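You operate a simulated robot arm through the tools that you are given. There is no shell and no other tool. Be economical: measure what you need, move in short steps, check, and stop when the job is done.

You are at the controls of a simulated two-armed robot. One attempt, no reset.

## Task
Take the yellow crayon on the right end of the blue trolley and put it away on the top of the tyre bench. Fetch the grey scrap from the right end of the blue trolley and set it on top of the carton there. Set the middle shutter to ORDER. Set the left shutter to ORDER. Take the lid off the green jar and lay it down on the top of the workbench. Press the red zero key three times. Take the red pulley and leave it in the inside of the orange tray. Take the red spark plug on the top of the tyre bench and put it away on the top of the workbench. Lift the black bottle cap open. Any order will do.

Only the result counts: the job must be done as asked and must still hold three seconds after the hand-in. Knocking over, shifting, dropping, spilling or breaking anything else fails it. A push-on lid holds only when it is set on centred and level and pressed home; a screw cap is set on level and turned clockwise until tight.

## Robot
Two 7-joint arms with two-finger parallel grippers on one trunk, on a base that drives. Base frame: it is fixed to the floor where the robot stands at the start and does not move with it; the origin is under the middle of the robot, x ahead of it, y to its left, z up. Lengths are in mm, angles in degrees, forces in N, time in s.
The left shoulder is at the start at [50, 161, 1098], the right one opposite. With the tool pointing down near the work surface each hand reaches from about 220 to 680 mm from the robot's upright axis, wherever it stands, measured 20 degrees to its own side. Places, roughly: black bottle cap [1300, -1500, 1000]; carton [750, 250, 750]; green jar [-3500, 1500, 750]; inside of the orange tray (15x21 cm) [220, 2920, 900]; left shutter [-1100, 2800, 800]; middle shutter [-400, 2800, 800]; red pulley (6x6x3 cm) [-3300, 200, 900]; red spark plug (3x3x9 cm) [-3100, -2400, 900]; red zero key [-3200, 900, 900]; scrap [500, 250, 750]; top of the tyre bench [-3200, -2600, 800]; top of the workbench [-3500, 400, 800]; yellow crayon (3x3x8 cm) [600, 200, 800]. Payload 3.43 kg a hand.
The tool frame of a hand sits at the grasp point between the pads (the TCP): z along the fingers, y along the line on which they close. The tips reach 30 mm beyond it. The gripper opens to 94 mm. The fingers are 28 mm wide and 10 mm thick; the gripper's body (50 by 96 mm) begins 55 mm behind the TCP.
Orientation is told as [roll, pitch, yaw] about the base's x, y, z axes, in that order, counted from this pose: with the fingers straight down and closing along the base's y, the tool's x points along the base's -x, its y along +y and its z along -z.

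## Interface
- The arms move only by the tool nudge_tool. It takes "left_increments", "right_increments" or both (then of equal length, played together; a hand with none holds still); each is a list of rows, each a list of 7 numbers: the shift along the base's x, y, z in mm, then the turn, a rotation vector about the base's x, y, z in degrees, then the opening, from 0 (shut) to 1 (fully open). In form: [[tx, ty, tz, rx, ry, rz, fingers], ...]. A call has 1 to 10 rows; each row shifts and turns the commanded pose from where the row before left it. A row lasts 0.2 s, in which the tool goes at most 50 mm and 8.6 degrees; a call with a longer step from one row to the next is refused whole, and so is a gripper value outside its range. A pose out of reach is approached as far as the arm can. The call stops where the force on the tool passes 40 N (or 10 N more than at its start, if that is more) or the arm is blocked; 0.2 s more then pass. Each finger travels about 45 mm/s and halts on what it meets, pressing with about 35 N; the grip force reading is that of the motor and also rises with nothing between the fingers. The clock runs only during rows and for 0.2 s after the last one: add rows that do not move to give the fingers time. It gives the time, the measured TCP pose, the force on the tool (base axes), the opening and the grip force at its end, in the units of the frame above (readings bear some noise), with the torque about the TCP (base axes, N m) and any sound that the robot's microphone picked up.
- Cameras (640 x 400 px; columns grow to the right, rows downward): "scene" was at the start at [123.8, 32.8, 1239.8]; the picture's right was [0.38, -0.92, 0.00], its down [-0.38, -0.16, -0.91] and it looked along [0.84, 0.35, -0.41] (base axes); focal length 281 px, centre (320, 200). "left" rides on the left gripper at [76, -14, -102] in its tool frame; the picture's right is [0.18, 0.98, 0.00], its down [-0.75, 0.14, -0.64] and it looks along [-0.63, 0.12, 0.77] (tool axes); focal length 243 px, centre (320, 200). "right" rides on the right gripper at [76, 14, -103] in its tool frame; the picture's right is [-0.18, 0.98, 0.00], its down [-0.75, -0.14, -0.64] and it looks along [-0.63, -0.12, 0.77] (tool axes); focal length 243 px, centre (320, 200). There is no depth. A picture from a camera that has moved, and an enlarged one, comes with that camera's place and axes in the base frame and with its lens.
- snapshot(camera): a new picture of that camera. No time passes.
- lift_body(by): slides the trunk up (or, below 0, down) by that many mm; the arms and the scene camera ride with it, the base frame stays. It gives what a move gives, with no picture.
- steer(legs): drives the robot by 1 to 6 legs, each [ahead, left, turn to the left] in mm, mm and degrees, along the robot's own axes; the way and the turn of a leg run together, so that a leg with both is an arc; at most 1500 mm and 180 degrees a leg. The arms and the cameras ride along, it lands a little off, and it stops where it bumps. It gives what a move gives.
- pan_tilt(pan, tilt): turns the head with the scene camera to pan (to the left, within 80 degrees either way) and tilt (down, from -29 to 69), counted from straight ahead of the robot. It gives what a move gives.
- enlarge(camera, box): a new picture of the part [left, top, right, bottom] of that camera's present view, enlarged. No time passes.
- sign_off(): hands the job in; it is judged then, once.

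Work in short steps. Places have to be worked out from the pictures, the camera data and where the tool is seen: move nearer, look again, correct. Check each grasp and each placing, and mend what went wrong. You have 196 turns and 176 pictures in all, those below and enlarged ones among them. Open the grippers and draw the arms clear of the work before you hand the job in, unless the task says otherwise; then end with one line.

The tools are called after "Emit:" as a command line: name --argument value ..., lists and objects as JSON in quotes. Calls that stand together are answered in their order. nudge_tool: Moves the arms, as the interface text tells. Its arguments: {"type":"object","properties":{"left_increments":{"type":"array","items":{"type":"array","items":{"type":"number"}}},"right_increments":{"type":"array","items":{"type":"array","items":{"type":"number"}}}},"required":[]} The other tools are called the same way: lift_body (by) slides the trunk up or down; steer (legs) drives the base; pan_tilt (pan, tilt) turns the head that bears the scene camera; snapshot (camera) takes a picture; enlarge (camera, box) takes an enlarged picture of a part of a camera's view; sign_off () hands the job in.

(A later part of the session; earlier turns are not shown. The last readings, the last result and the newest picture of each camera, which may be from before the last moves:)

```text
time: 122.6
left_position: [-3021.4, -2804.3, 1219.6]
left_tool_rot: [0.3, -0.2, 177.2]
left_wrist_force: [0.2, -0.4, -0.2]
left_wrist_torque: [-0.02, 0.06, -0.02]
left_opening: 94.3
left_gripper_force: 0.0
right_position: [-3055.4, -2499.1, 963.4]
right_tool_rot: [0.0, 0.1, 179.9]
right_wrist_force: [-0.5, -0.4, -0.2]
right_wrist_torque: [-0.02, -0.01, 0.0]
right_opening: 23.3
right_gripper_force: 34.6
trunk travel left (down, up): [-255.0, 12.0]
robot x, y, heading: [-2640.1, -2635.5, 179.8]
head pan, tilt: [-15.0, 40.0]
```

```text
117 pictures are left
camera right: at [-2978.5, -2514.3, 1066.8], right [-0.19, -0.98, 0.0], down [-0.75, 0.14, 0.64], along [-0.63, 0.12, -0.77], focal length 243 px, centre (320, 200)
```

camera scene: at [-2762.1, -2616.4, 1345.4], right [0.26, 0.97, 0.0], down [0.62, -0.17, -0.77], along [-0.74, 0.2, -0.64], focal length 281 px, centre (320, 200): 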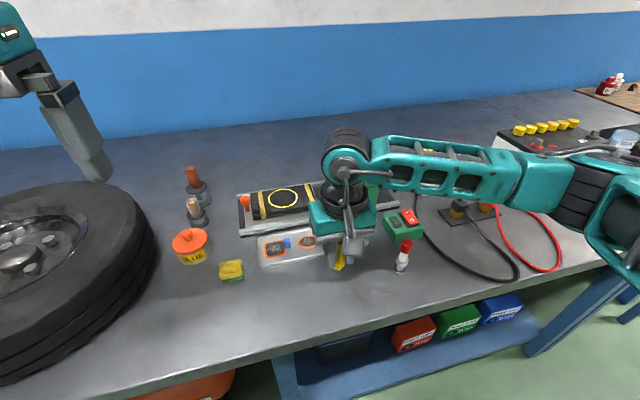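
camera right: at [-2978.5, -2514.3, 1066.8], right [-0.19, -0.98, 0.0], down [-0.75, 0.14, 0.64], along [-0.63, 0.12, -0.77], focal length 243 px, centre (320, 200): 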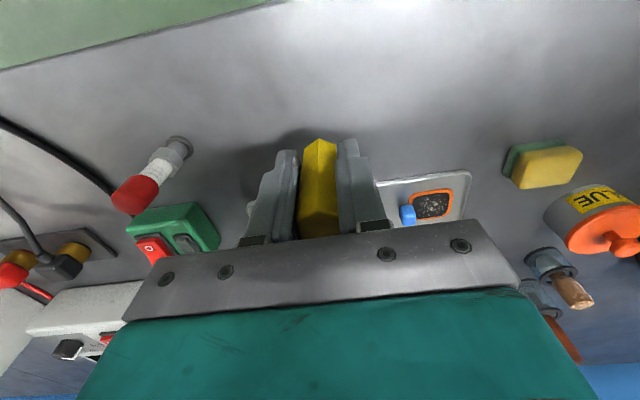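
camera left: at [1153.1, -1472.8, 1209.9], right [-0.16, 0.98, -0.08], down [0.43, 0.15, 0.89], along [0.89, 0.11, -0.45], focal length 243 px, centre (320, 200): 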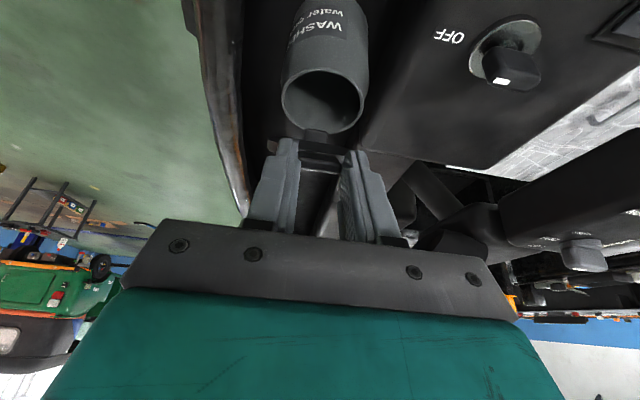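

Space is clear below. Descend to just above the surface, then feel for contact.

Emit:
nudge_tool --right_increments '[[0, 0, -22, 0, 0, 0, 0.1], [0, 0, -12, 0, 0, 0, 0.1], [0, 0, -5, 0, 0, 0, 0.1], [0, 0, -3, 0, 0, 0, 0.1], [0, 0, -3, 0, 0, 0, 0.1]]'

```text
time: 123.8
left_position: [-3021.4, -2805.0, 1220.7]
left_tool_rot: [0.3, -0.2, 177.2]
left_wrist_force: [0.4, -0.5, -0.8]
left_wrist_torque: [0.0, -0.05, 0.02]
left_opening: 93.7
left_gripper_force: 0.1
right_position: [-3056.2, -2501.3, 920.6]
right_tool_rot: [0.1, 0.2, 179.9]
right_wrist_force: [0.3, 0.1, -0.1]
right_wrist_torque: [0.0, 0.0, 0.03]
right_opening: 23.1
right_gripper_force: 34.9
trunk travel left (down, up): [-255.0, 12.0]
robot x, y, heading: [-2638.0, -2636.6, 180.0]
head pan, tilt: [-15.0, 40.0]
```

No contact yet; continue in small steps.

Emit:
nudge_tool --right_increments '[[0, 0, -3, 0, 0, 0, 0.1], [0, 0, -2, 0, 0, 0, 0.1], [0, 0, -2, 0, 0, 0, 0.1]]'

Emit:
enlarge --camera "scene" --box '[290, 200, 430, 310]'

```text
time: 124.6
left_position: [-3022.1, -2804.8, 1219.7]
left_tool_rot: [0.4, -0.2, 177.2]
left_wrist_force: [-0.2, -0.1, -1.1]
left_wrist_torque: [0.0, -0.03, -0.03]
left_opening: 94.2
left_gripper_force: 0.1
right_position: [-3055.2, -2499.7, 912.5]
right_tool_rot: [0.0, 0.2, 179.9]
right_wrist_force: [-0.4, 0.2, -0.4]
right_wrist_torque: [-0.01, 0.01, 0.01]
right_opening: 22.8
right_gripper_force: 35.2
trunk travel left (down, up): [-255.0, 12.0]
robot x, y, heading: [-2638.7, -2637.7, 179.6]
head pan, tilt: [-15.0, 40.0]
```

```text
3.64 times, centred on (360, 255) of scene
camera zoom: at [-2761.9, -2616.5, 1345.4], right [0.26, 0.97, 0.0], down [0.62, -0.17, -0.77], along [-0.74, 0.2, -0.64], focal length 1021 px, centre (174, 0)
```

zoom: 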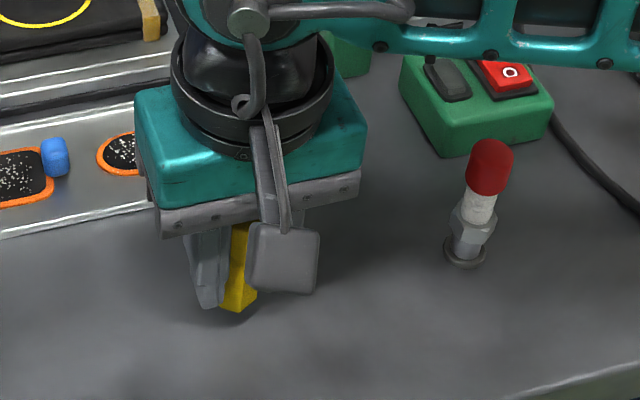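

Emit:
nudge_tool --right_increments '[[0, 0, -3, 0, 0, 0, 0.1], [0, 0, -2, 0, 0, 0, 0.1], [0, 0, -2, 0, 0, 0, 0.1]]'

```text
time: 125.4
left_position: [-3021.7, -2805.6, 1220.9]
left_tool_rot: [0.2, -0.3, 177.1]
left_wrist_force: [0.2, 0.5, -0.4]
left_wrist_torque: [0.02, -0.01, 0.01]
left_opening: 94.2
left_gripper_force: 0.0
right_position: [-3055.6, -2500.6, 906.1]
right_tool_rot: [0.0, 0.0, 179.8]
right_wrist_force: [0.1, 0.4, -0.6]
right_wrist_torque: [0.0, 0.01, -0.02]
right_opening: 23.2
right_gripper_force: 34.9
trunk travel left (down, up): [-255.0, 12.0]
robot x, y, heading: [-2636.2, -2638.6, 180.1]
head pan, tilt: [-15.0, 40.0]
```

Still no contact (906); keep lowering until force rises.

Emit:
nudge_tool --right_increments '[[0, 0, -2, 0, 0, 0, 0.1], [0, 0, -2, 0, 0, 0, 0.1], [0, 0, -2, 0, 0, 0, 0.1], [0, 0, -2, 0, 0, 0, 0.1]]'

```text
time: 126.4
left_position: [-3021.7, -2805.1, 1219.3]
left_tool_rot: [0.3, -0.3, 177.2]
left_wrist_force: [0.7, 0.9, 0.1]
left_wrist_torque: [-0.01, 0.01, -0.03]
left_opening: 93.9
left_gripper_force: 0.1
right_position: [-3056.0, -2500.5, 897.8]
right_tool_rot: [0.0, 0.1, 179.8]
right_wrist_force: [-0.7, -0.5, -0.5]
right_wrist_torque: [0.0, 0.01, 0.01]
right_opening: 22.9
right_gripper_force: 35.0
trunk travel left (down, up): [-255.0, 12.0]
robot x, y, heading: [-2641.0, -2636.9, 179.9]
head pan, tilt: [-15.0, 40.0]
```

Emit:
enlarge --camera "scene" --box '[310, 230, 390, 300]'

Emit:
nudge_tool --right_increments '[[0, 0, -2, 0, 0, 0, 0.1], [0, 0, -2, 0, 0, 0, 0.1]]'

```text
5.71 times, centred on (350, 265) of scene
camera zoom: at [-2761.9, -2616.5, 1345.4], right [0.26, 0.97, 0.0], down [0.62, -0.17, -0.77], along [-0.74, 0.2, -0.64], focal length 1604 px, centre (149, -171)
```

zoom: 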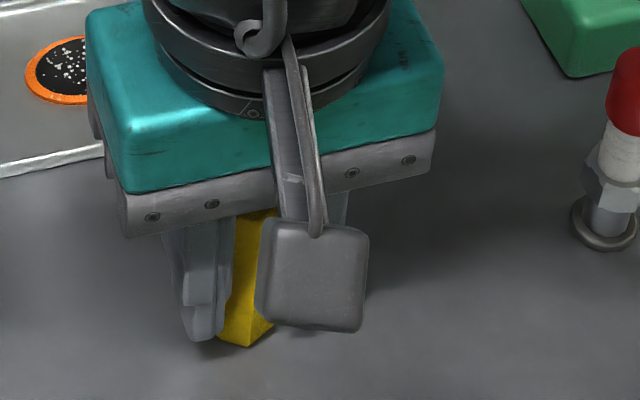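

```text
time: 127.0
left_position: [-3019.5, -2806.1, 1221.4]
left_tool_rot: [0.3, -0.4, 177.3]
left_wrist_force: [0.1, 0.1, 1.1]
left_wrist_torque: [-0.01, 0.03, 0.0]
left_opening: 93.9
left_gripper_force: 0.1
right_position: [-3056.1, -2501.2, 897.3]
right_tool_rot: [0.2, -0.2, 179.8]
right_wrist_force: [4.9, 2.3, 20.6]
right_wrist_torque: [0.11, -0.27, 0.0]
right_opening: 23.1
right_gripper_force: 34.7
trunk travel left (down, up): [-255.0, 12.0]
robot x, y, heading: [-2636.9, -2637.7, 179.8]
head pan, tilt: [-15.0, 40.0]
```

Contact at TCP 897 → bench top ≈ 848. Ease, open, rise clear.

Emit:
nudge_tool --right_increments '[[0, 0, 1.5, 0, 0, 0, 0.1], [0, 0, 0, 0, 0, 0, 0.6], [0, 0, 0, 0, 0, 0, 0.6], [0, 0, 0, 0, 0, 0, 0.6], [0, 0, 40, 0, 0, 0, 0.6], [0, 0, 45, 0, 0, 0, 0.6], [0, 0, 45, 0, 0, 0, 0.6]]'

Emit:
snapshot --camera "right"

Emit:
snapshot --camera "scene"

```text
time: 128.6
left_position: [-3021.1, -2805.9, 1219.8]
left_tool_rot: [0.3, -0.4, 177.2]
left_wrist_force: [0.7, 0.2, -0.4]
left_wrist_torque: [-0.01, 0.0, 0.0]
left_opening: 93.7
left_gripper_force: 0.0
right_position: [-3055.4, -2499.1, 1025.9]
right_tool_rot: [0.0, 0.1, 180.0]
right_wrist_force: [0.6, -0.5, -1.0]
right_wrist_torque: [0.04, 0.03, -0.02]
right_opening: 56.2
right_gripper_force: 0.0
trunk travel left (down, up): [-255.0, 12.0]
robot x, y, heading: [-2638.3, -2635.6, 179.9]
head pan, tilt: [-15.0, 40.0]
```

```text
114 pictures are left
camera right: at [-2978.2, -2514.1, 1128.6], right [-0.19, -0.98, 0.0], down [-0.75, 0.14, 0.64], along [-0.63, 0.12, -0.77], focal length 243 px, centre (320, 200)
```

right: 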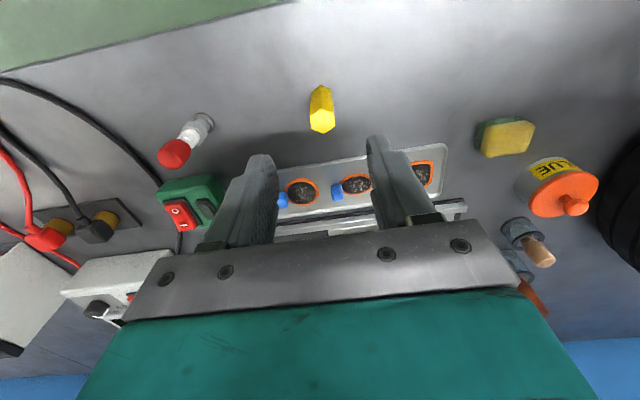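

```text
113 pictures are left
camera scene: at [-2761.7, -2616.8, 1345.4], right [0.26, 0.97, 0.0], down [0.62, -0.17, -0.77], along [-0.74, 0.2, -0.64], focal length 281 px, centre (320, 200)
```

scene: 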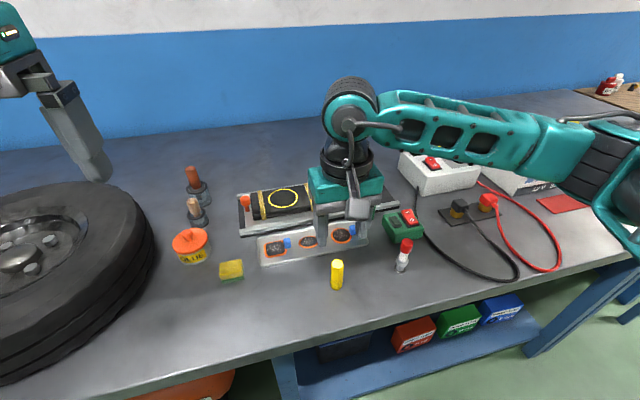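

Crayon stands. Plug ≈ (-3061,-2361). Move above it and descend to z≈975, then check.

Emit:
nudge_tool --right_increments '[[-2, 46, 0, 0, 0, 0, 0.7], [-2, 46, 0, 0, 0, 0, 0.7], [-2, 46, 0, 0, 0, 0, 0.7], [0, 0, -40, 0, 0, 0, 0.7]]'

Emit:
snapshot --camera "right"

Emit:
enlarge --camera "scene" --box '[340, 180, 460, 300]'

```text
time: 129.6
left_position: [-3022.3, -2805.8, 1220.3]
left_tool_rot: [0.4, -0.4, 177.3]
left_wrist_force: [0.0, -1.1, -0.3]
left_wrist_torque: [0.0, 0.01, 0.0]
left_opening: 94.0
left_gripper_force: 0.1
right_position: [-3059.7, -2362.9, 984.3]
right_tool_rot: [-0.1, 0.1, 179.9]
right_wrist_force: [-0.1, -0.6, 0.9]
right_wrist_torque: [0.02, -0.02, 0.01]
right_opening: 65.7
right_gripper_force: 0.1
trunk travel left (down, up): [-255.0, 12.0]
robot x, y, heading: [-2637.5, -2634.6, 179.6]
head pan, tilt: [-15.0, 40.0]
```

```text
112 pictures are left
camera right: at [-2983.6, -2377.1, 1087.4], right [-0.19, -0.98, 0.0], down [-0.75, 0.14, 0.64], along [-0.63, 0.12, -0.77], focal length 243 px, centre (320, 200)
```

right: 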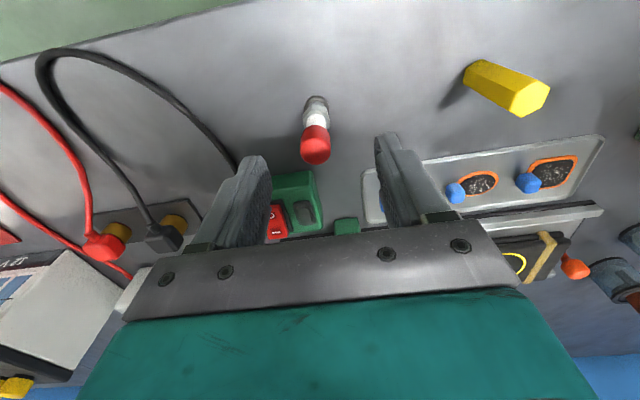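

```text
3.33 times, centred on (400, 240) of scene
camera zoom: at [-2762.4, -2616.7, 1345.4], right [0.26, 0.97, 0.0], down [0.62, -0.17, -0.77], along [-0.74, 0.2, -0.64], focal length 936 px, centre (53, 67)
```

zoom: 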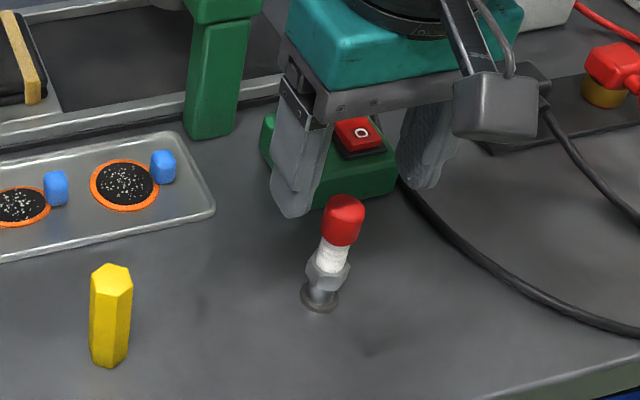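

Aligned. Descend to TCP≈898 and grip the plug, then lift.

Emit:
nudge_tool --right_increments '[[-1, 2, -40, 0, 0, 0, 0.7], [0, 0, -30, 0, 0, 0, 0.7], [0, 0, -16, 0, 0, 0, 0.7], [0, 0, 0, 0, 0, 0, 0.1], [0, 0, 0, 0, 0, 0, 0.1], [0, 0, 0, 0, 0, 0, 0.1], [0, 0, 0, 0, 0, 0, 0.1]]'

Emit:
nudge_tool --right_increments '[[0, 0, 30, 0, 0, 0, 0.1], [0, 0, 45, 0, 0, 0, 0.1], [0, 0, 45, 0, 0, 0, 0.1], [0, 0, 45, 0, 0, 0, 0.1], [0, 0, 45, 0, 0, 0, 0.1]]'

Emit:
snapshot --camera "right"

```text
time: 131.2
left_position: [-3021.6, -2805.5, 1219.7]
left_tool_rot: [0.3, -0.3, 177.3]
left_wrist_force: [-1.0, -0.8, 0.2]
left_wrist_torque: [-0.03, 0.02, -0.01]
left_opening: 94.1
left_gripper_force: 0.2
right_position: [-3062.0, -2361.5, 898.5]
right_tool_rot: [0.1, 0.0, 179.8]
right_wrist_force: [-0.7, -0.1, 0.4]
right_wrist_torque: [-0.02, -0.01, -0.01]
right_opening: 21.2
right_gripper_force: 35.7
trunk travel left (down, up): [-255.0, 12.0]
robot x, y, heading: [-2638.2, -2636.7, 179.8]
head pan, tilt: [-15.0, 40.0]
```

```text
time: 132.4
left_position: [-3021.3, -2805.5, 1218.4]
left_tool_rot: [0.3, -0.3, 177.3]
left_wrist_force: [0.1, 0.7, -0.1]
left_wrist_torque: [-0.03, 0.03, -0.03]
left_opening: 93.8
left_gripper_force: 0.1
right_position: [-3061.4, -2360.4, 1109.7]
right_tool_rot: [0.0, 0.1, 179.9]
right_wrist_force: [0.1, 0.3, -1.0]
right_wrist_torque: [0.0, -0.02, -0.03]
right_opening: 21.0
right_gripper_force: 34.9
trunk travel left (down, up): [-255.0, 12.0]
robot x, y, heading: [-2641.1, -2633.4, 179.8]
head pan, tilt: [-15.0, 40.0]
```

```text
110 pictures are left
camera right: at [-2985.6, -2375.0, 1213.5], right [-0.19, -0.98, 0.0], down [-0.75, 0.14, 0.64], along [-0.63, 0.12, -0.77], focal length 243 px, centre (320, 200)
```

right: 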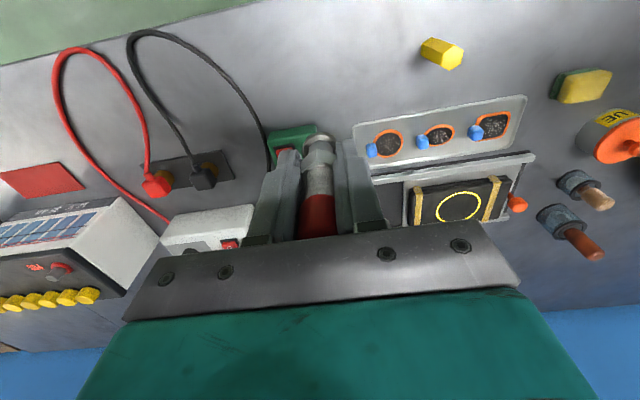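

Plug held. Back away from the bench and look to the right along the route to the workbench.

Emit:
steer --legs '[[-450, 0, 0]]'

Emit:
pan_tilt --pan -70 --tilt 15

Emit:
snapshot --camera "scene"

```text
time: 135.2
left_position: [-2567.5, -2806.6, 1219.1]
left_tool_rot: [0.2, -0.3, 177.5]
left_wrist_force: [0.2, 0.7, -0.1]
left_wrist_torque: [0.0, 0.03, -0.02]
left_opening: 94.0
left_gripper_force: 0.0
right_position: [-2609.9, -2360.9, 1110.3]
right_tool_rot: [0.0, 0.1, -179.7]
right_wrist_force: [-0.1, -0.6, 0.1]
right_wrist_torque: [-0.02, 0.02, 0.02]
right_opening: 21.1
right_gripper_force: 34.8
trunk travel left (down, up): [-255.0, 12.0]
robot x, y, heading: [-2185.2, -2637.0, -179.7]
head pan, tilt: [-15.0, 40.0]
```

```text
time: 136.4
left_position: [-2566.9, -2806.7, 1220.4]
left_tool_rot: [0.2, -0.3, 177.5]
left_wrist_force: [0.0, -0.4, 0.2]
left_wrist_torque: [0.0, 0.0, 0.0]
left_opening: 94.0
left_gripper_force: 0.1
right_position: [-2610.6, -2360.3, 1109.8]
right_tool_rot: [0.0, 0.1, -179.8]
right_wrist_force: [0.5, -0.2, 0.5]
right_wrist_torque: [0.0, -0.01, 0.04]
right_opening: 21.1
right_gripper_force: 34.8
trunk travel left (down, up): [-255.0, 12.0]
robot x, y, heading: [-2186.8, -2633.2, -179.9]
head pan, tilt: [-70.0, 15.0]
```

```text
109 pictures are left
camera scene: at [-2258.5, -2550.5, 1384.9], right [0.94, 0.35, 0.0], down [0.09, -0.24, -0.97], along [-0.33, 0.91, -0.26], focal length 281 px, centre (320, 200)
```

scene: 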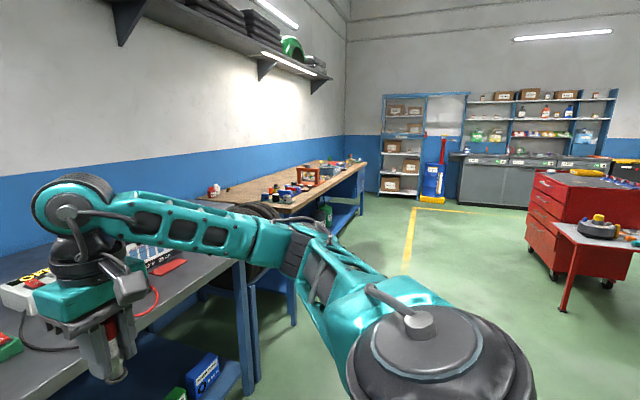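

Corridor is clear. Strafe right to y≈250, opposite the workbench.

Emit:
steer --legs '[[0, -1450, 0], [0, -1450, 0]]'

Emit:
pan_tilt --pan -15 --tilt 20

Emit:
snapshot --camera "scene"

```text
time: 162.0
left_position: [-2600.1, 129.4, 1220.7]
left_tool_rot: [0.3, -0.2, 177.4]
left_wrist_force: [-0.6, 0.5, -1.2]
left_wrist_torque: [-0.03, -0.02, 0.0]
left_opening: 94.1
left_gripper_force: 0.0
right_position: [-2642.9, 575.3, 1108.9]
right_tool_rot: [0.0, 0.1, -180.0]
right_wrist_force: [0.4, -0.5, -0.8]
right_wrist_torque: [-0.01, 0.01, -0.03]
right_opening: 21.1
right_gripper_force: 35.0
trunk travel left (down, up): [-255.0, 12.0]
robot x, y, heading: [-2217.5, 297.7, -179.8]
head pan, tilt: [-70.0, 15.0]
```

```text
time: 163.3
left_position: [-2601.5, 129.5, 1219.0]
left_tool_rot: [0.3, -0.3, 177.3]
left_wrist_force: [-0.7, 0.4, -0.2]
left_wrist_torque: [0.02, -0.06, 0.05]
left_opening: 94.1
left_gripper_force: 0.1
right_position: [-2642.7, 574.4, 1109.2]
right_tool_rot: [-0.1, 0.1, -180.0]
right_wrist_force: [-0.3, 0.4, -0.8]
right_wrist_torque: [0.0, 0.06, 0.0]
right_opening: 21.2
right_gripper_force: 34.8
trunk travel left (down, up): [-255.0, 12.0]
robot x, y, heading: [-2221.0, 300.0, -180.0]
head pan, tilt: [-15.0, 20.0]
```

```text
108 pictures are left
camera scene: at [-2349.8, 321.5, 1376.8], right [0.26, 0.97, 0.0], down [0.33, -0.09, -0.94], along [-0.91, 0.24, -0.34], focal length 281 px, centre (320, 200)
```

scene: 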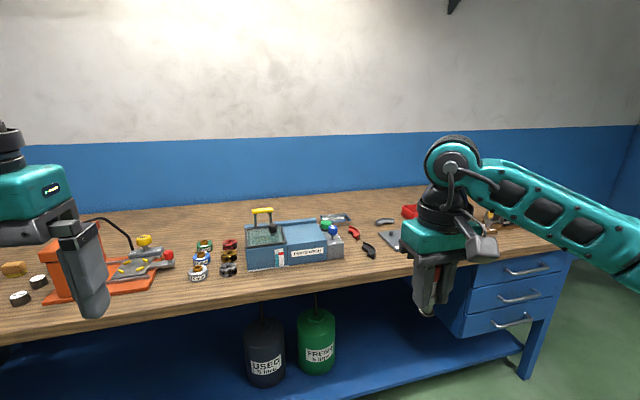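

Enlarge the middle bench to identify the red pulley.

Emit:
enlarge --camera "scene" --box '[100, 200, 300, 310]'

Emit:
enlarge --camera "scene" --box '[310, 190, 570, 300]'

```text
3.20 times, centred on (200, 255) of scene
camera zoom: at [-2349.8, 321.5, 1376.8], right [0.26, 0.97, 0.0], down [0.33, -0.09, -0.94], along [-0.91, 0.24, -0.34], focal length 898 px, centre (704, 24)
```

zoom: 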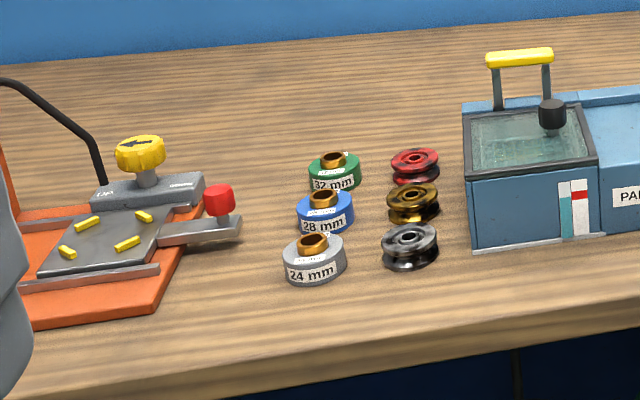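

```text
2.46 times, centred on (440, 245) of scene
camera zoom: at [-2349.8, 321.5, 1376.8], right [0.26, 0.97, 0.0], down [0.33, -0.09, -0.94], along [-0.91, 0.24, -0.34], focal length 691 px, centre (25, 89)
```

zoom: 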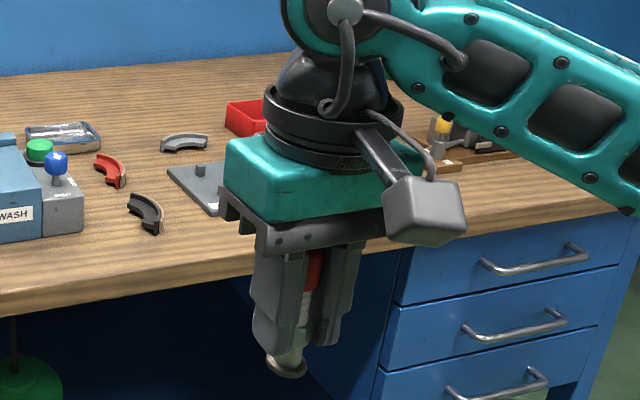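

Red pulley ≈ (-3334,230). I'll set the plug in the free strip at ≈(-3090,470). Drive ahead 420.

Emit:
steer --legs '[[420, -20, 0]]'

Emit:
pan_tilt --pan -10 --tilt 40

Emit:
snapshot --camera "scene"

```text
time: 165.8
left_position: [-3011.9, 143.9, 1220.3]
left_tool_rot: [0.4, -0.3, 177.9]
left_wrist_force: [-1.0, 0.4, 0.1]
left_wrist_torque: [-0.01, -0.03, 0.03]
left_opening: 94.1
left_gripper_force: 0.0
right_position: [-3057.8, 591.1, 1109.2]
right_tool_rot: [0.1, 0.0, -179.4]
right_wrist_force: [0.0, 0.4, -1.7]
right_wrist_torque: [-0.03, 0.01, 0.01]
right_opening: 21.1
right_gripper_force: 34.6
trunk travel left (down, up): [-255.0, 12.0]
robot x, y, heading: [-2630.8, 318.6, -179.4]
head pan, tilt: [-15.0, 20.0]
```

```text
time: 166.7
left_position: [-3012.1, 144.7, 1220.1]
left_tool_rot: [0.3, -0.3, 177.7]
left_wrist_force: [0.3, 0.0, -0.3]
left_wrist_torque: [0.01, 0.01, 0.02]
left_opening: 94.0
left_gripper_force: 0.1
right_position: [-3056.3, 589.5, 1109.3]
right_tool_rot: [0.0, 0.1, -179.5]
right_wrist_force: [0.4, -0.9, 0.2]
right_wrist_torque: [0.0, -0.02, 0.01]
right_opening: 21.2
right_gripper_force: 35.0
trunk travel left (down, up): [-255.0, 12.0]
robot x, y, heading: [-2629.5, 315.6, -179.5]
head pan, tilt: [-10.0, 40.0]
```

```text
105 pictures are left
camera scene: at [-2755.5, 329.1, 1345.5], right [0.16, 0.99, 0.0], down [0.63, -0.11, -0.77], along [-0.76, 0.13, -0.64], focal length 281 px, centre (320, 200)
```

scene: 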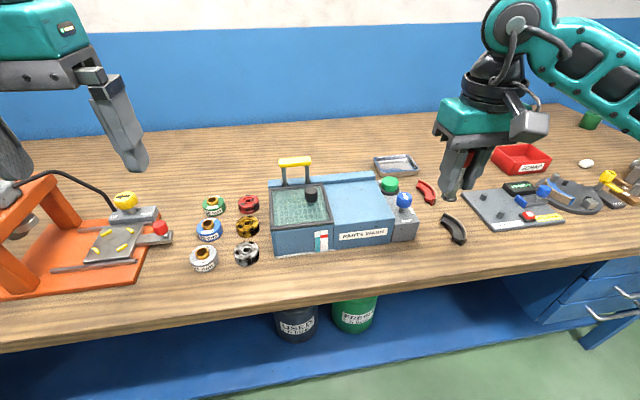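

Pulley ≈ (-3342,240), bench top ≈ 848, free strip x −3155…−3040. Move the plug to (-3095,470) and lower to ~15 mm above.

Emit:
nudge_tool --right_increments '[[-10, -40, 0, 0, 0, 0, 0.1], [-14, -40, 0, 0, 0, 0, 0.1], [-14, -40, 0, 0, 0, 0, 0.1], [0, 0, -45, 0, 0, 0, 0.1], [0, 0, -45, 0, 0, 0, 0.1], [0, 0, -45, 0, 0, 0, 0.1], [0, 0, -45, 0, 0, 0, 0.1], [0, 0, -15, 0, 0, 0, 0.1]]'

Emit:
snapshot --camera "scene"

Emit:
snapshot --camera "right"

```text
time: 168.5
left_position: [-3011.5, 144.5, 1219.5]
left_tool_rot: [0.3, -0.3, 177.8]
left_wrist_force: [-0.6, -0.1, 0.0]
left_wrist_torque: [-0.03, 0.03, 0.01]
left_opening: 94.2
left_gripper_force: 0.1
right_position: [-3093.8, 472.6, 914.9]
right_tool_rot: [0.0, 0.1, -179.6]
right_wrist_force: [0.4, -0.7, -0.5]
right_wrist_torque: [0.01, 0.01, 0.03]
right_opening: 21.0
right_gripper_force: 34.7
trunk travel left (down, up): [-255.0, 12.0]
robot x, y, heading: [-2630.2, 318.6, -179.5]
head pan, tilt: [-10.0, 40.0]
```

```text
104 pictures are left
camera scene: at [-2755.5, 329.0, 1345.4], right [0.16, 0.99, 0.0], down [0.63, -0.11, -0.77], along [-0.76, 0.13, -0.64], focal length 281 px, centre (320, 200)
```

scene: 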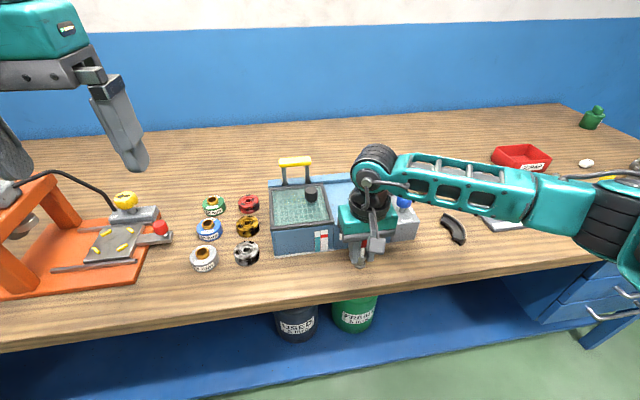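

```text
103 pictures are left
camera right: at [-3017.2, 458.0, 1018.6], right [-0.18, -0.98, 0.0], down [-0.76, 0.13, 0.64], along [-0.63, 0.11, -0.77], focal length 243 px, centre (320, 200)
```

right: 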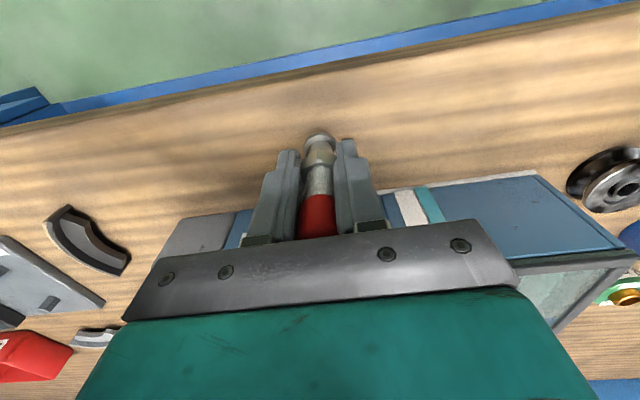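

Clear space below. Lower gently to contact.

Emit:
nudge_tool --right_increments '[[0, 0, -6, 0, 0, 0, 0.1], [0, 0, -3, 0, 0, 0, 0.1], [0, 0, -2, 0, 0, 0, 0.1], [0, 0, -2, 0, 0, 0, 0.1], [0, 0, -2, 0, 0, 0, 0.1], [0, 0, -2, 0, 0, 0, 0.1]]'

```text
time: 169.9
left_position: [-3010.7, 144.1, 1219.6]
left_tool_rot: [0.4, -0.3, 177.8]
left_wrist_force: [-0.3, -0.3, 0.1]
left_wrist_torque: [0.01, 0.01, 0.03]
left_opening: 93.8
left_gripper_force: 0.0
right_position: [-3095.3, 470.5, 897.4]
right_tool_rot: [-0.1, 0.1, -179.5]
right_wrist_force: [0.0, -0.3, 0.3]
right_wrist_torque: [0.0, -0.01, -0.01]
right_opening: 21.2
right_gripper_force: 35.4
trunk travel left (down, up): [-255.0, 12.0]
robot x, y, heading: [-2627.8, 320.0, -179.5]
head pan, tilt: [-10.0, 40.0]
```

Emit:
nudge_tool --right_increments '[[0, 0, -2, 0, 0, 0, 0.1], [0, 0, -2, 0, 0, 0, 0.1], [0, 0, -2, 0, 0, 0, 0.1], [0, 0, -2, 0, 0, 0, 0.1]]'

Emit:
snapshot --camera "right"

```text
time: 170.9
left_position: [-3012.0, 144.6, 1219.6]
left_tool_rot: [0.2, -0.2, 177.8]
left_wrist_force: [0.6, 0.9, -0.8]
left_wrist_torque: [-0.02, -0.01, 0.0]
left_opening: 93.9
left_gripper_force: 0.1
right_position: [-3095.8, 469.3, 889.0]
right_tool_rot: [0.0, 0.0, -179.6]
right_wrist_force: [-0.8, 0.5, -0.5]
right_wrist_torque: [-0.02, -0.02, -0.03]
right_opening: 21.2
right_gripper_force: 35.1
trunk travel left (down, up): [-255.0, 12.0]
robot x, y, heading: [-2630.5, 316.2, -179.6]
head pan, tilt: [-10.0, 40.0]
```

```text
102 pictures are left
camera right: at [-3019.1, 455.4, 993.1], right [-0.18, -0.98, 0.0], down [-0.76, 0.13, 0.64], along [-0.63, 0.11, -0.77], focal length 243 px, centre (320, 200)
```

right: 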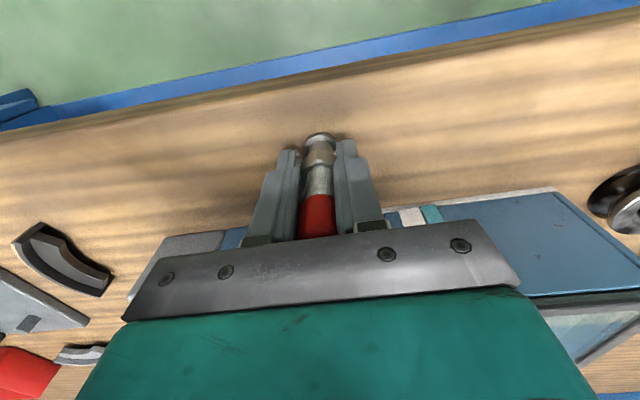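

Nearly down; continue.

Emit:
nudge_tool --right_increments '[[0, 0, -2, 0, 0, 0, 0.1], [0, 0, -2, 0, 0, 0, 0.1], [0, 0, -2, 0, 0, 0, 0.1], [0, 0, -2, 0, 0, 0, 0.1], [0, 0, -2, 0, 0, 0, 0.1], [0, 0, -2, 0, 0, 0, 0.1]]'

```text
time: 172.3
left_position: [-3010.2, 143.1, 1220.6]
left_tool_rot: [0.2, -0.4, 177.8]
left_wrist_force: [0.6, 1.0, 0.2]
left_wrist_torque: [0.0, 0.04, 0.0]
left_opening: 94.0
left_gripper_force: 0.0
right_position: [-3095.5, 469.5, 881.2]
right_tool_rot: [0.1, -0.4, -179.6]
right_wrist_force: [-1.7, 1.7, 30.9]
right_wrist_torque: [0.09, 0.1, -0.02]
right_opening: 21.0
right_gripper_force: 35.0
trunk travel left (down, up): [-255.0, 12.0]
robot x, y, heading: [-2633.3, 318.8, -179.5]
head pan, tilt: [-10.0, 40.0]
```

Contact: bench top ≈ 831. Ease up, open, rise.

Emit:
nudge_tool --right_increments '[[0, 0, 2, 0, 0, 0, 0.1], [0, 0, 0, 0, 0, 0, 0.6], [0, 0, 0, 0, 0, 0, 0.6], [0, 0, 0, 0, 0, 0, 0.6], [0, 0, 40, 0, 0, 0, 0.6], [0, 0, 45, 0, 0, 0, 0.6], [0, 0, 45, 0, 0, 0, 0.6], [0, 0, 45, 0, 0, 0, 0.6]]'

Emit:
snapshot --camera "scene"

```text
time: 174.1
left_position: [-3011.2, 143.2, 1220.4]
left_tool_rot: [0.2, -0.3, 177.8]
left_wrist_force: [-1.2, -0.2, 0.5]
left_wrist_torque: [0.0, 0.0, 0.01]
left_opening: 94.3
left_gripper_force: 0.1
right_position: [-3096.3, 471.6, 1058.0]
right_tool_rot: [-0.1, 0.0, -179.6]
right_wrist_force: [-1.7, 0.4, -0.1]
right_wrist_torque: [-0.02, -0.01, 0.03]
right_opening: 56.3
right_gripper_force: 0.0
trunk travel left (down, up): [-255.0, 12.0]
robot x, y, heading: [-2634.8, 316.2, -179.4]
head pan, tilt: [-10.0, 40.0]
```

```text
101 pictures are left
camera scene: at [-2755.2, 328.8, 1345.4], right [0.16, 0.99, 0.0], down [0.63, -0.11, -0.77], along [-0.76, 0.13, -0.64], focal length 281 px, centre (320, 200)
```

scene: 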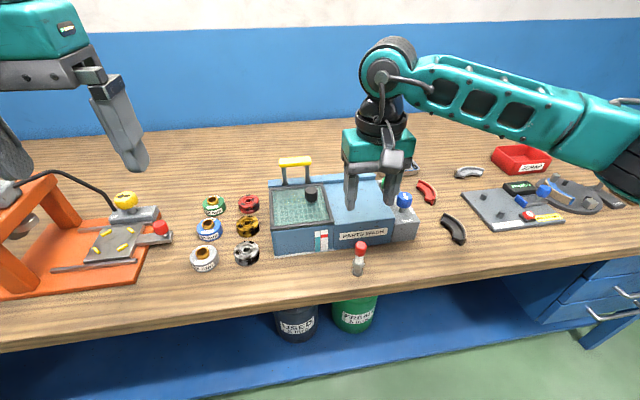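

Plug placed. For the pulley (≈(-3362,237)) I'll use the left hand (right hand is needed for the jar). Raise right hand, drive to about (-2735,440).

Emit:
nudge_tool --right_increments '[[20, 20, 30, 0, 0, 0, 0.6], [20, 20, 30, 0, 0, 0, 0.6], [20, 20, 30, 0, 0, 0, 0.6]]'

Emit:
steer --legs '[[100, -122, 0]]'

Emit:
pan_tilt --pan 10 --tilt 40

Emit:
snapshot --camera "scene"

Emit:
snapshot --camera "left"

```text
time: 174.9
left_position: [-3010.6, 143.9, 1220.5]
left_tool_rot: [0.2, -0.4, 177.8]
left_wrist_force: [0.0, 0.6, 0.0]
left_wrist_torque: [0.0, -0.03, -0.02]
left_opening: 94.0
left_gripper_force: 0.1
right_position: [-3035.2, 530.9, 1146.7]
right_tool_rot: [0.0, 0.0, -179.4]
right_wrist_force: [0.6, 0.4, 1.2]
right_wrist_torque: [0.03, 0.01, -0.02]
right_opening: 56.6
right_gripper_force: 0.1
trunk travel left (down, up): [-255.0, 12.0]
robot x, y, heading: [-2633.5, 317.0, -179.6]
head pan, tilt: [-10.0, 40.0]
```

```text
time: 176.6
left_position: [-3111.7, 264.2, 1219.7]
left_tool_rot: [0.3, -0.3, 177.9]
left_wrist_force: [0.7, -0.1, 0.1]
left_wrist_torque: [-0.01, -0.03, 0.0]
left_opening: 94.1
left_gripper_force: 0.0
right_position: [-3138.5, 650.3, 1145.5]
right_tool_rot: [0.0, 0.1, -179.4]
right_wrist_force: [-0.5, 0.0, 0.5]
right_wrist_torque: [0.01, 0.06, 0.03]
right_opening: 56.6
right_gripper_force: 0.0
trunk travel left (down, up): [-255.0, 12.0]
robot x, y, heading: [-2726.9, 437.5, -179.4]
head pan, tilt: [-10.0, 40.0]
```

```text
time: 177.4
left_position: [-3112.6, 264.6, 1219.2]
left_tool_rot: [0.3, -0.2, 177.9]
left_wrist_force: [-0.1, 0.3, 0.3]
left_wrist_torque: [0.03, -0.03, -0.02]
left_opening: 94.0
left_gripper_force: 0.1
right_position: [-3137.2, 651.9, 1145.7]
right_tool_rot: [0.1, 0.2, -179.2]
right_wrist_force: [0.2, 0.5, 0.7]
right_wrist_torque: [-0.05, 0.0, -0.01]
right_opening: 56.5
right_gripper_force: 0.1
trunk travel left (down, up): [-255.0, 12.0]
robot x, y, heading: [-2729.9, 438.4, -179.2]
head pan, tilt: [10.0, 40.0]
```

```text
100 pictures are left
camera scene: at [-2855.7, 420.2, 1345.4], right [-0.18, 0.98, 0.0], down [0.63, 0.12, -0.77], along [-0.75, -0.14, -0.64], focal length 281 px, centre (320, 200)
```

scene: 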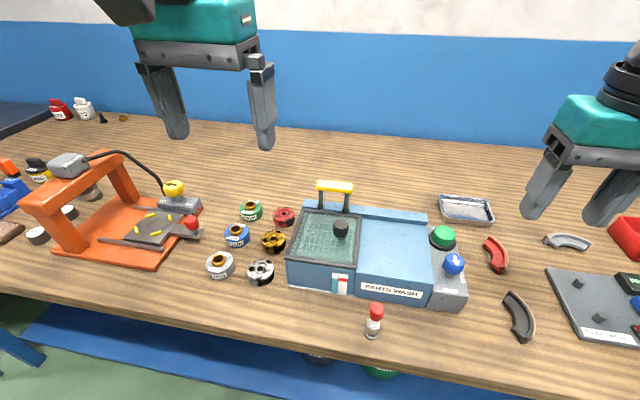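

```text
99 pictures are left
camera left: at [-3034.7, 276.0, 1322.2], right [0.15, -0.99, 0.0], down [-0.75, -0.11, 0.65], along [-0.64, -0.1, -0.76], focal length 243 px, centre (320, 200)
```

left: 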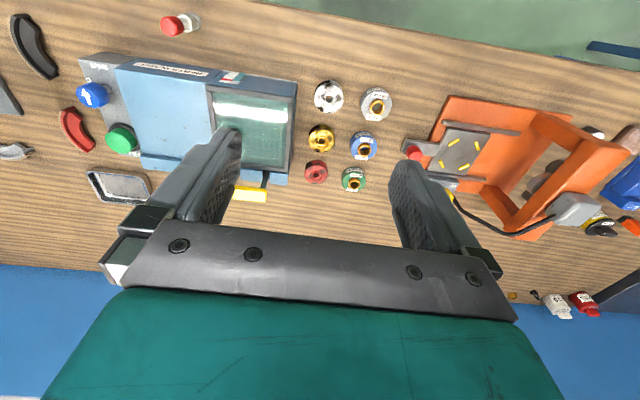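

Pulley fixed at (-3351,234); neighbours leave ~33 mm gaps. Move the left hand above it and check reach.

Emit:
nudge_tool --left_increments '[[-40, -5, -28, 0, 0, 0, 0.85], [-40, -5, -28, 0, 0, 0, 0.85], [-40, -5, -28, 0, 0, 0, 0.85], [-40, -5, -28, 0, 0, 0, 0.85], [-40, -5, -28, 0, 0, 0, 0.85], [-38, -5, -28, 0, 0, 0.8, 0.85], [0, 0, -40, 0, 0, 0, 0.85], [0, 0, -40, 0, 0, 0, 0.85]]'

Emit:
snapshot --camera "left"

Emit:
enlarge --camera "scene" --box '[200, 130, 360, 290]'

```text
time: 179.2
left_position: [-3254.2, 177.2, 997.8]
left_tool_rot: [0.2, -0.4, 178.7]
left_wrist_force: [0.4, -0.1, 0.2]
left_wrist_torque: [0.02, 0.01, -0.01]
left_opening: 79.8
left_gripper_force: 0.0
left hand out of reach, approached as far as the arm can: row 4, 5, 6, 7, 8
right_position: [-3136.4, 651.0, 1145.1]
right_tool_rot: [0.0, 0.1, -179.4]
right_wrist_force: [-1.4, 0.0, 0.2]
right_wrist_torque: [0.01, 0.02, -0.01]
right_opening: 56.2
right_gripper_force: 0.0
trunk travel left (down, up): [-255.0, 12.0]
robot x, y, heading: [-2731.4, 441.5, -179.2]
head pan, tilt: [10.0, 40.0]
```

```text
98 pictures are left
camera left: at [-3178.4, 190.9, 1100.1], right [0.16, -0.99, 0.0], down [-0.75, -0.12, 0.65], along [-0.64, -0.11, -0.76], focal length 243 px, centre (320, 200)
```

left: 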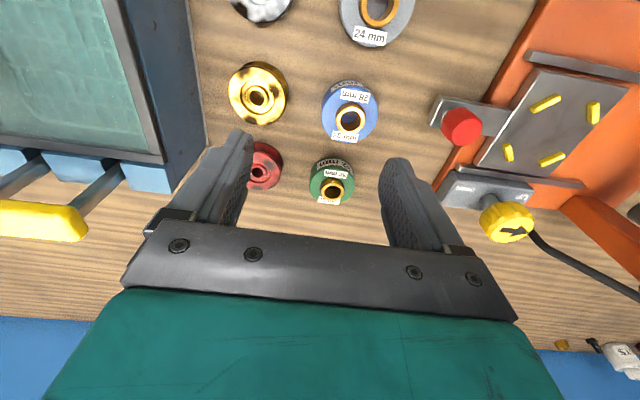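

```text
2.50 times, centred on (280, 210) of scene
camera zoom: at [-2855.7, 419.8, 1345.4], right [-0.19, 0.98, 0.0], down [0.63, 0.12, -0.77], along [-0.75, -0.14, -0.64], focal length 702 px, centre (420, 175)
```

zoom: 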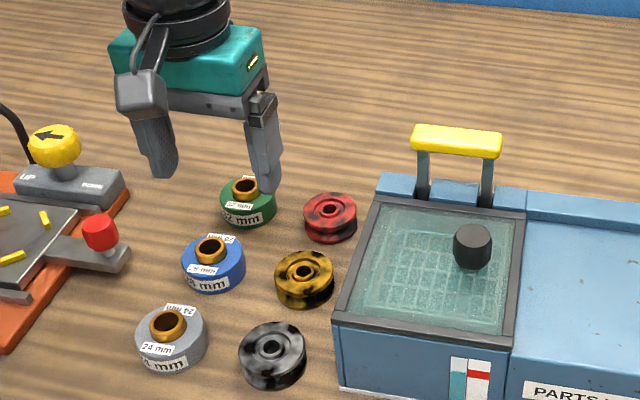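

Out of reach with this yaw, likely a wrist/elbow limit. I try yawing the hand clockwise by 32° and then moving toward the pulley.

Emit:
nudge_tool --left_increments '[[0, 0, 0, 0, 0, -8, 0.85], [0, 0, 0, 0, 0, -8, 0.85], [0, 0, 0, 0, 0, -8, 0.85], [0, 0, 0, 0, 0, -8, 0.85], [-30, 10, 0, 0, 0, 0, 0.85], [-30, 10, 0, 0, 0, 0, 0.85]]'

```text
time: 180.6
left_position: [-3265.8, 177.3, 1016.9]
left_tool_rot: [0.2, -0.5, 146.7]
left_wrist_force: [-0.6, -0.9, -0.3]
left_wrist_torque: [0.0, 0.01, -0.02]
left_opening: 79.9
left_gripper_force: 0.0
left hand out of reach, approached as far as the arm can: row 5, 6
right_position: [-3137.2, 650.8, 1145.8]
right_tool_rot: [0.0, 0.1, -179.4]
right_wrist_force: [-0.2, -0.4, 0.1]
right_wrist_torque: [-0.02, -0.01, -0.02]
right_opening: 56.4
right_gripper_force: 0.1
trunk travel left (down, up): [-255.0, 12.0]
robot x, y, heading: [-2733.5, 439.4, -179.4]
head pan, tilt: [10.0, 40.0]
```

Yaw isn't the limit; reach grows with angle to the hand's own side. I'll lift the left hand, move the robot so the pulley is straight in -x, and turn right 35° so it sits ~35° to the left.

Emit:
nudge_tool --left_increments '[[20, 0, 40, 0, 0, 0, 0.85], [20, 0, 40, 0, 0, 0, 0.85], [20, 0, 40, 0, 0, 0, 0.85], [20, 0, 20, 0, 0, 0, 0.85]]'

Emit:
steer --legs '[[0, 205, 0], [0, 0, -36], [20, 12, 0]]'

Emit:
snapshot --camera "left"

```text
time: 181.6
left_position: [-3187.9, 175.3, 1156.7]
left_tool_rot: [0.3, -0.3, 146.7]
left_wrist_force: [0.1, 0.3, 0.5]
left_wrist_torque: [0.0, 0.01, 0.01]
left_opening: 80.0
left_gripper_force: 0.1
right_position: [-3136.9, 650.8, 1145.9]
right_tool_rot: [0.0, -0.1, -179.4]
right_wrist_force: [-0.5, 0.1, 0.2]
right_wrist_torque: [0.01, 0.03, 0.03]
right_opening: 56.3
right_gripper_force: 0.1
trunk travel left (down, up): [-255.0, 12.0]
robot x, y, heading: [-2727.1, 437.3, -179.4]
head pan, tilt: [10.0, 40.0]
```

```text
time: 186.2
left_position: [-3278.1, 287.3, 1156.0]
left_tool_rot: [0.2, -0.3, 110.7]
left_wrist_force: [-0.1, -0.9, 0.1]
left_wrist_torque: [-0.02, -0.08, -0.01]
left_opening: 79.9
left_gripper_force: 0.0
right_position: [-2955.9, 643.2, 1145.5]
right_tool_rot: [-0.1, 0.1, 144.7]
right_wrist_force: [-0.1, 0.1, -0.4]
right_wrist_torque: [-0.02, -0.03, 0.0]
right_opening: 56.3
right_gripper_force: 0.0
trunk travel left (down, up): [-255.0, 12.0]
robot x, y, heading: [-2752.2, 236.5, 144.9]
head pan, tilt: [10.0, 40.0]
```

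```text
96 pictures are left
camera left: at [-3236.7, 220.7, 1258.5], right [-0.85, -0.52, 0.0], down [-0.4, 0.65, 0.65], along [-0.34, 0.55, -0.76], focal length 243 px, centre (320, 200)
```

left: 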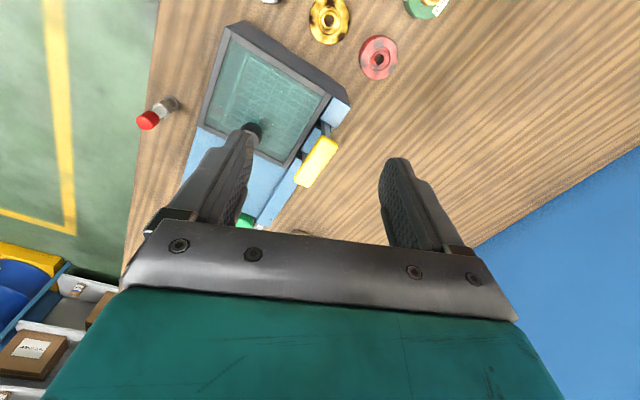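

Pulley confirmed at (-3349,235). The hand's closing axis now runs nearly along x, which also fits. Move over it and down to z≈960.

Emit:
nudge_tool --left_increments '[[-24, -17, 0, 0, 0, 0, 0.85], [-24, -17, 0, 0, 0, 0, 0.85], [-23, -18, 0, 0, 0, 0, 0.85], [0, 0, -45, 0, 0, 0, 0.85], [0, 0, -45, 0, 0, 0, 0.85], [0, 0, -45, 0, 0, 0, 0.85], [0, 0, -45, 0, 0, 0, 0.85]]'

Emit:
snapshot --camera "left"

```text
time: 187.8
left_position: [-3347.2, 235.0, 976.6]
left_tool_rot: [0.3, -0.3, 110.7]
left_wrist_force: [-0.7, 0.7, -0.7]
left_wrist_torque: [-0.01, -0.03, -0.01]
left_opening: 79.9
left_gripper_force: 0.1
right_position: [-2955.5, 643.3, 1145.0]
right_tool_rot: [-0.1, 0.1, 144.6]
right_wrist_force: [0.3, -0.2, -0.1]
right_wrist_torque: [0.0, -0.02, -0.02]
right_opening: 56.3
right_gripper_force: 0.0
trunk travel left (down, up): [-255.0, 12.0]
robot x, y, heading: [-2750.7, 233.2, 145.0]
head pan, tilt: [10.0, 40.0]
```

```text
95 pictures are left
camera left: at [-3306.4, 167.8, 1078.5], right [-0.85, -0.52, 0.0], down [-0.39, 0.65, 0.65], along [-0.34, 0.55, -0.76], focal length 243 px, centre (320, 200)
```

left: 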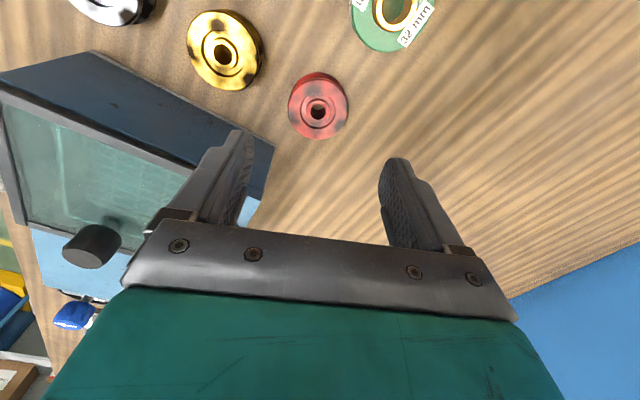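

Pulley centred under the gripper. Descend to TCP ≈ 867 and grip.

Emit:
nudge_tool --left_increments '[[0, 0, -40, 0, 0, 0, 0.85], [0, 0, -40, 0, 0, 0, 0.85], [0, 0, -20, 0, 0, 0, 0.85], [0, 0, -9, 0, 0, 0, 0.85], [0, 0, 0, 0, 0, 0, 0.5], [0, 0, 0, 0, 0, 0, 0.5], [0, 0, 0, 0, 0, 0, 0.5]]'

Emit:
snapshot --camera "left"

```text
time: 189.4
left_position: [-3337.7, 223.1, 889.9]
left_tool_rot: [0.3, -0.3, 110.7]
left_wrist_force: [-0.8, 0.3, -0.5]
left_wrist_torque: [0.04, 0.03, -0.03]
left_opening: 51.4
left_gripper_force: 35.0
left hand out of reach, approached as far as the arm can: row 2, 3, 4
right_position: [-2956.5, 644.0, 1145.4]
right_tool_rot: [0.1, 0.1, 144.5]
right_wrist_force: [-0.1, -0.4, -0.5]
right_wrist_torque: [-0.04, -0.01, 0.01]
right_opening: 56.4
right_gripper_force: 0.1
trunk travel left (down, up): [-255.0, 12.0]
robot x, y, heading: [-2751.4, 232.7, 144.8]
head pan, tilt: [10.0, 40.0]
```

```text
94 pictures are left
camera left: at [-3296.0, 155.9, 993.0], right [-0.85, -0.52, 0.0], down [-0.39, 0.65, 0.65], along [-0.34, 0.55, -0.76], focal length 243 px, centre (320, 200)
```

left: 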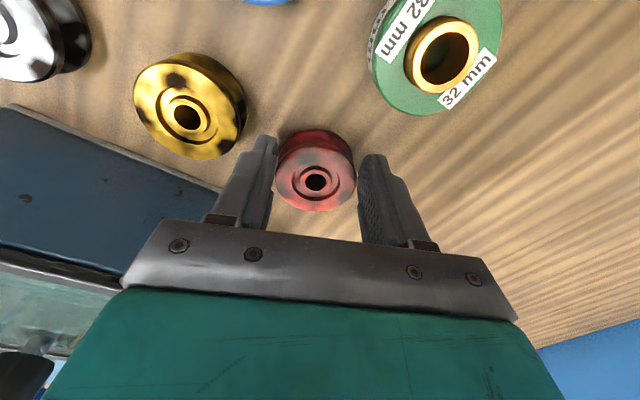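

The hand got stuck short at z 890. Open, rise to z≈937, re-align, then use the trunk to descend instead.

Emit:
nudge_tool --left_increments '[[0, 0, 0, 0, 0, 0, 0.85], [0, 0, 0, 0, 0, 0, 0.85], [0, 0, 25, 0, 0, 0, 0.85], [0, 0, 35, 0, 0, 0, 0.85], [-9, 11.5, 0, 0, 0, 0, 0.85]]'

Emit:
snapshot --camera "left"

```text
time: 190.6
left_position: [-3344.7, 234.6, 949.4]
left_tool_rot: [0.3, -0.3, 110.8]
left_wrist_force: [0.2, 0.7, -0.6]
left_wrist_torque: [-0.03, -0.01, 0.0]
left_opening: 80.0
left_gripper_force: 0.0
right_position: [-2956.2, 643.4, 1145.5]
right_tool_rot: [0.0, 0.2, 144.6]
right_wrist_force: [-0.7, 0.1, -0.3]
right_wrist_torque: [-0.03, -0.02, 0.02]
right_opening: 56.5
right_gripper_force: 0.1
trunk travel left (down, up): [-255.0, 12.0]
robot x, y, heading: [-2752.6, 233.4, 144.6]
head pan, tilt: [10.0, 40.0]
```

```text
93 pictures are left
camera left: at [-3303.4, 167.5, 1052.0], right [-0.85, -0.52, 0.0], down [-0.4, 0.65, 0.65], along [-0.34, 0.55, -0.76], focal length 243 px, centre (320, 200)
```

left: 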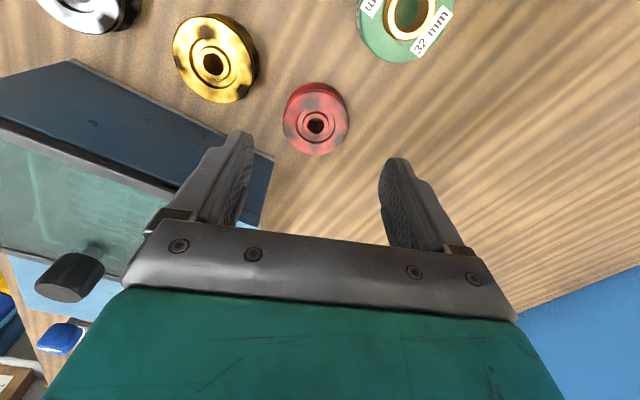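

Aligned within 3 mm. Lower the trunk by 82 to bring the fingers around the pulley.

Emit:
lift_body --by -81

Emit:
nudge_tool --left_increments '[[0, 0, 0, 0, 0, 0, 0.45], [0, 0, 0, 0, 0, 0, 0.45], [0, 0, 0, 0, 0, 0, 0.45]]'

Emit:
snapshot --camera "left"

```text
time: 191.8
left_position: [-3344.2, 234.4, 869.6]
left_tool_rot: [0.3, -0.3, 110.8]
left_wrist_force: [1.1, -1.7, 11.1]
left_wrist_torque: [-0.07, -0.5, -0.08]
left_opening: 79.7
left_gripper_force: 0.0
right_position: [-2955.0, 642.9, 1066.5]
right_tool_rot: [0.0, -0.1, 144.7]
right_wrist_force: [-0.6, 0.2, 0.4]
right_wrist_torque: [-0.01, -0.02, 0.03]
right_opening: 56.4
right_gripper_force: 0.1
trunk travel left (down, up): [-174.0, 93.0]
robot x, y, heading: [-2750.0, 228.9, 144.6]
head pan, tilt: [10.0, 40.0]
```

```text
time: 192.6
left_position: [-3342.6, 235.2, 870.6]
left_tool_rot: [0.3, -0.4, 110.7]
left_wrist_force: [7.0, 3.7, 10.6]
left_wrist_torque: [0.09, -0.58, 0.14]
left_opening: 53.0
left_gripper_force: 35.3
right_position: [-2954.8, 643.3, 1065.2]
right_tool_rot: [0.0, -0.1, 144.6]
right_wrist_force: [0.3, -0.3, 0.2]
right_wrist_torque: [0.01, 0.02, 0.01]
right_opening: 56.3
right_gripper_force: 0.0
trunk travel left (down, up): [-174.0, 93.0]
robot x, y, heading: [-2752.1, 230.1, 145.0]
head pan, tilt: [10.0, 40.0]
```

```text
92 pictures are left
camera left: at [-3301.8, 168.1, 972.4], right [-0.85, -0.52, 0.0], down [-0.39, 0.65, 0.65], along [-0.34, 0.55, -0.76], focal length 243 px, centre (320, 200)
```

left: 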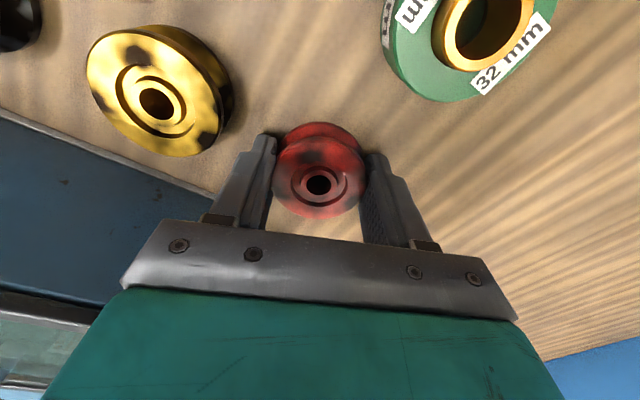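

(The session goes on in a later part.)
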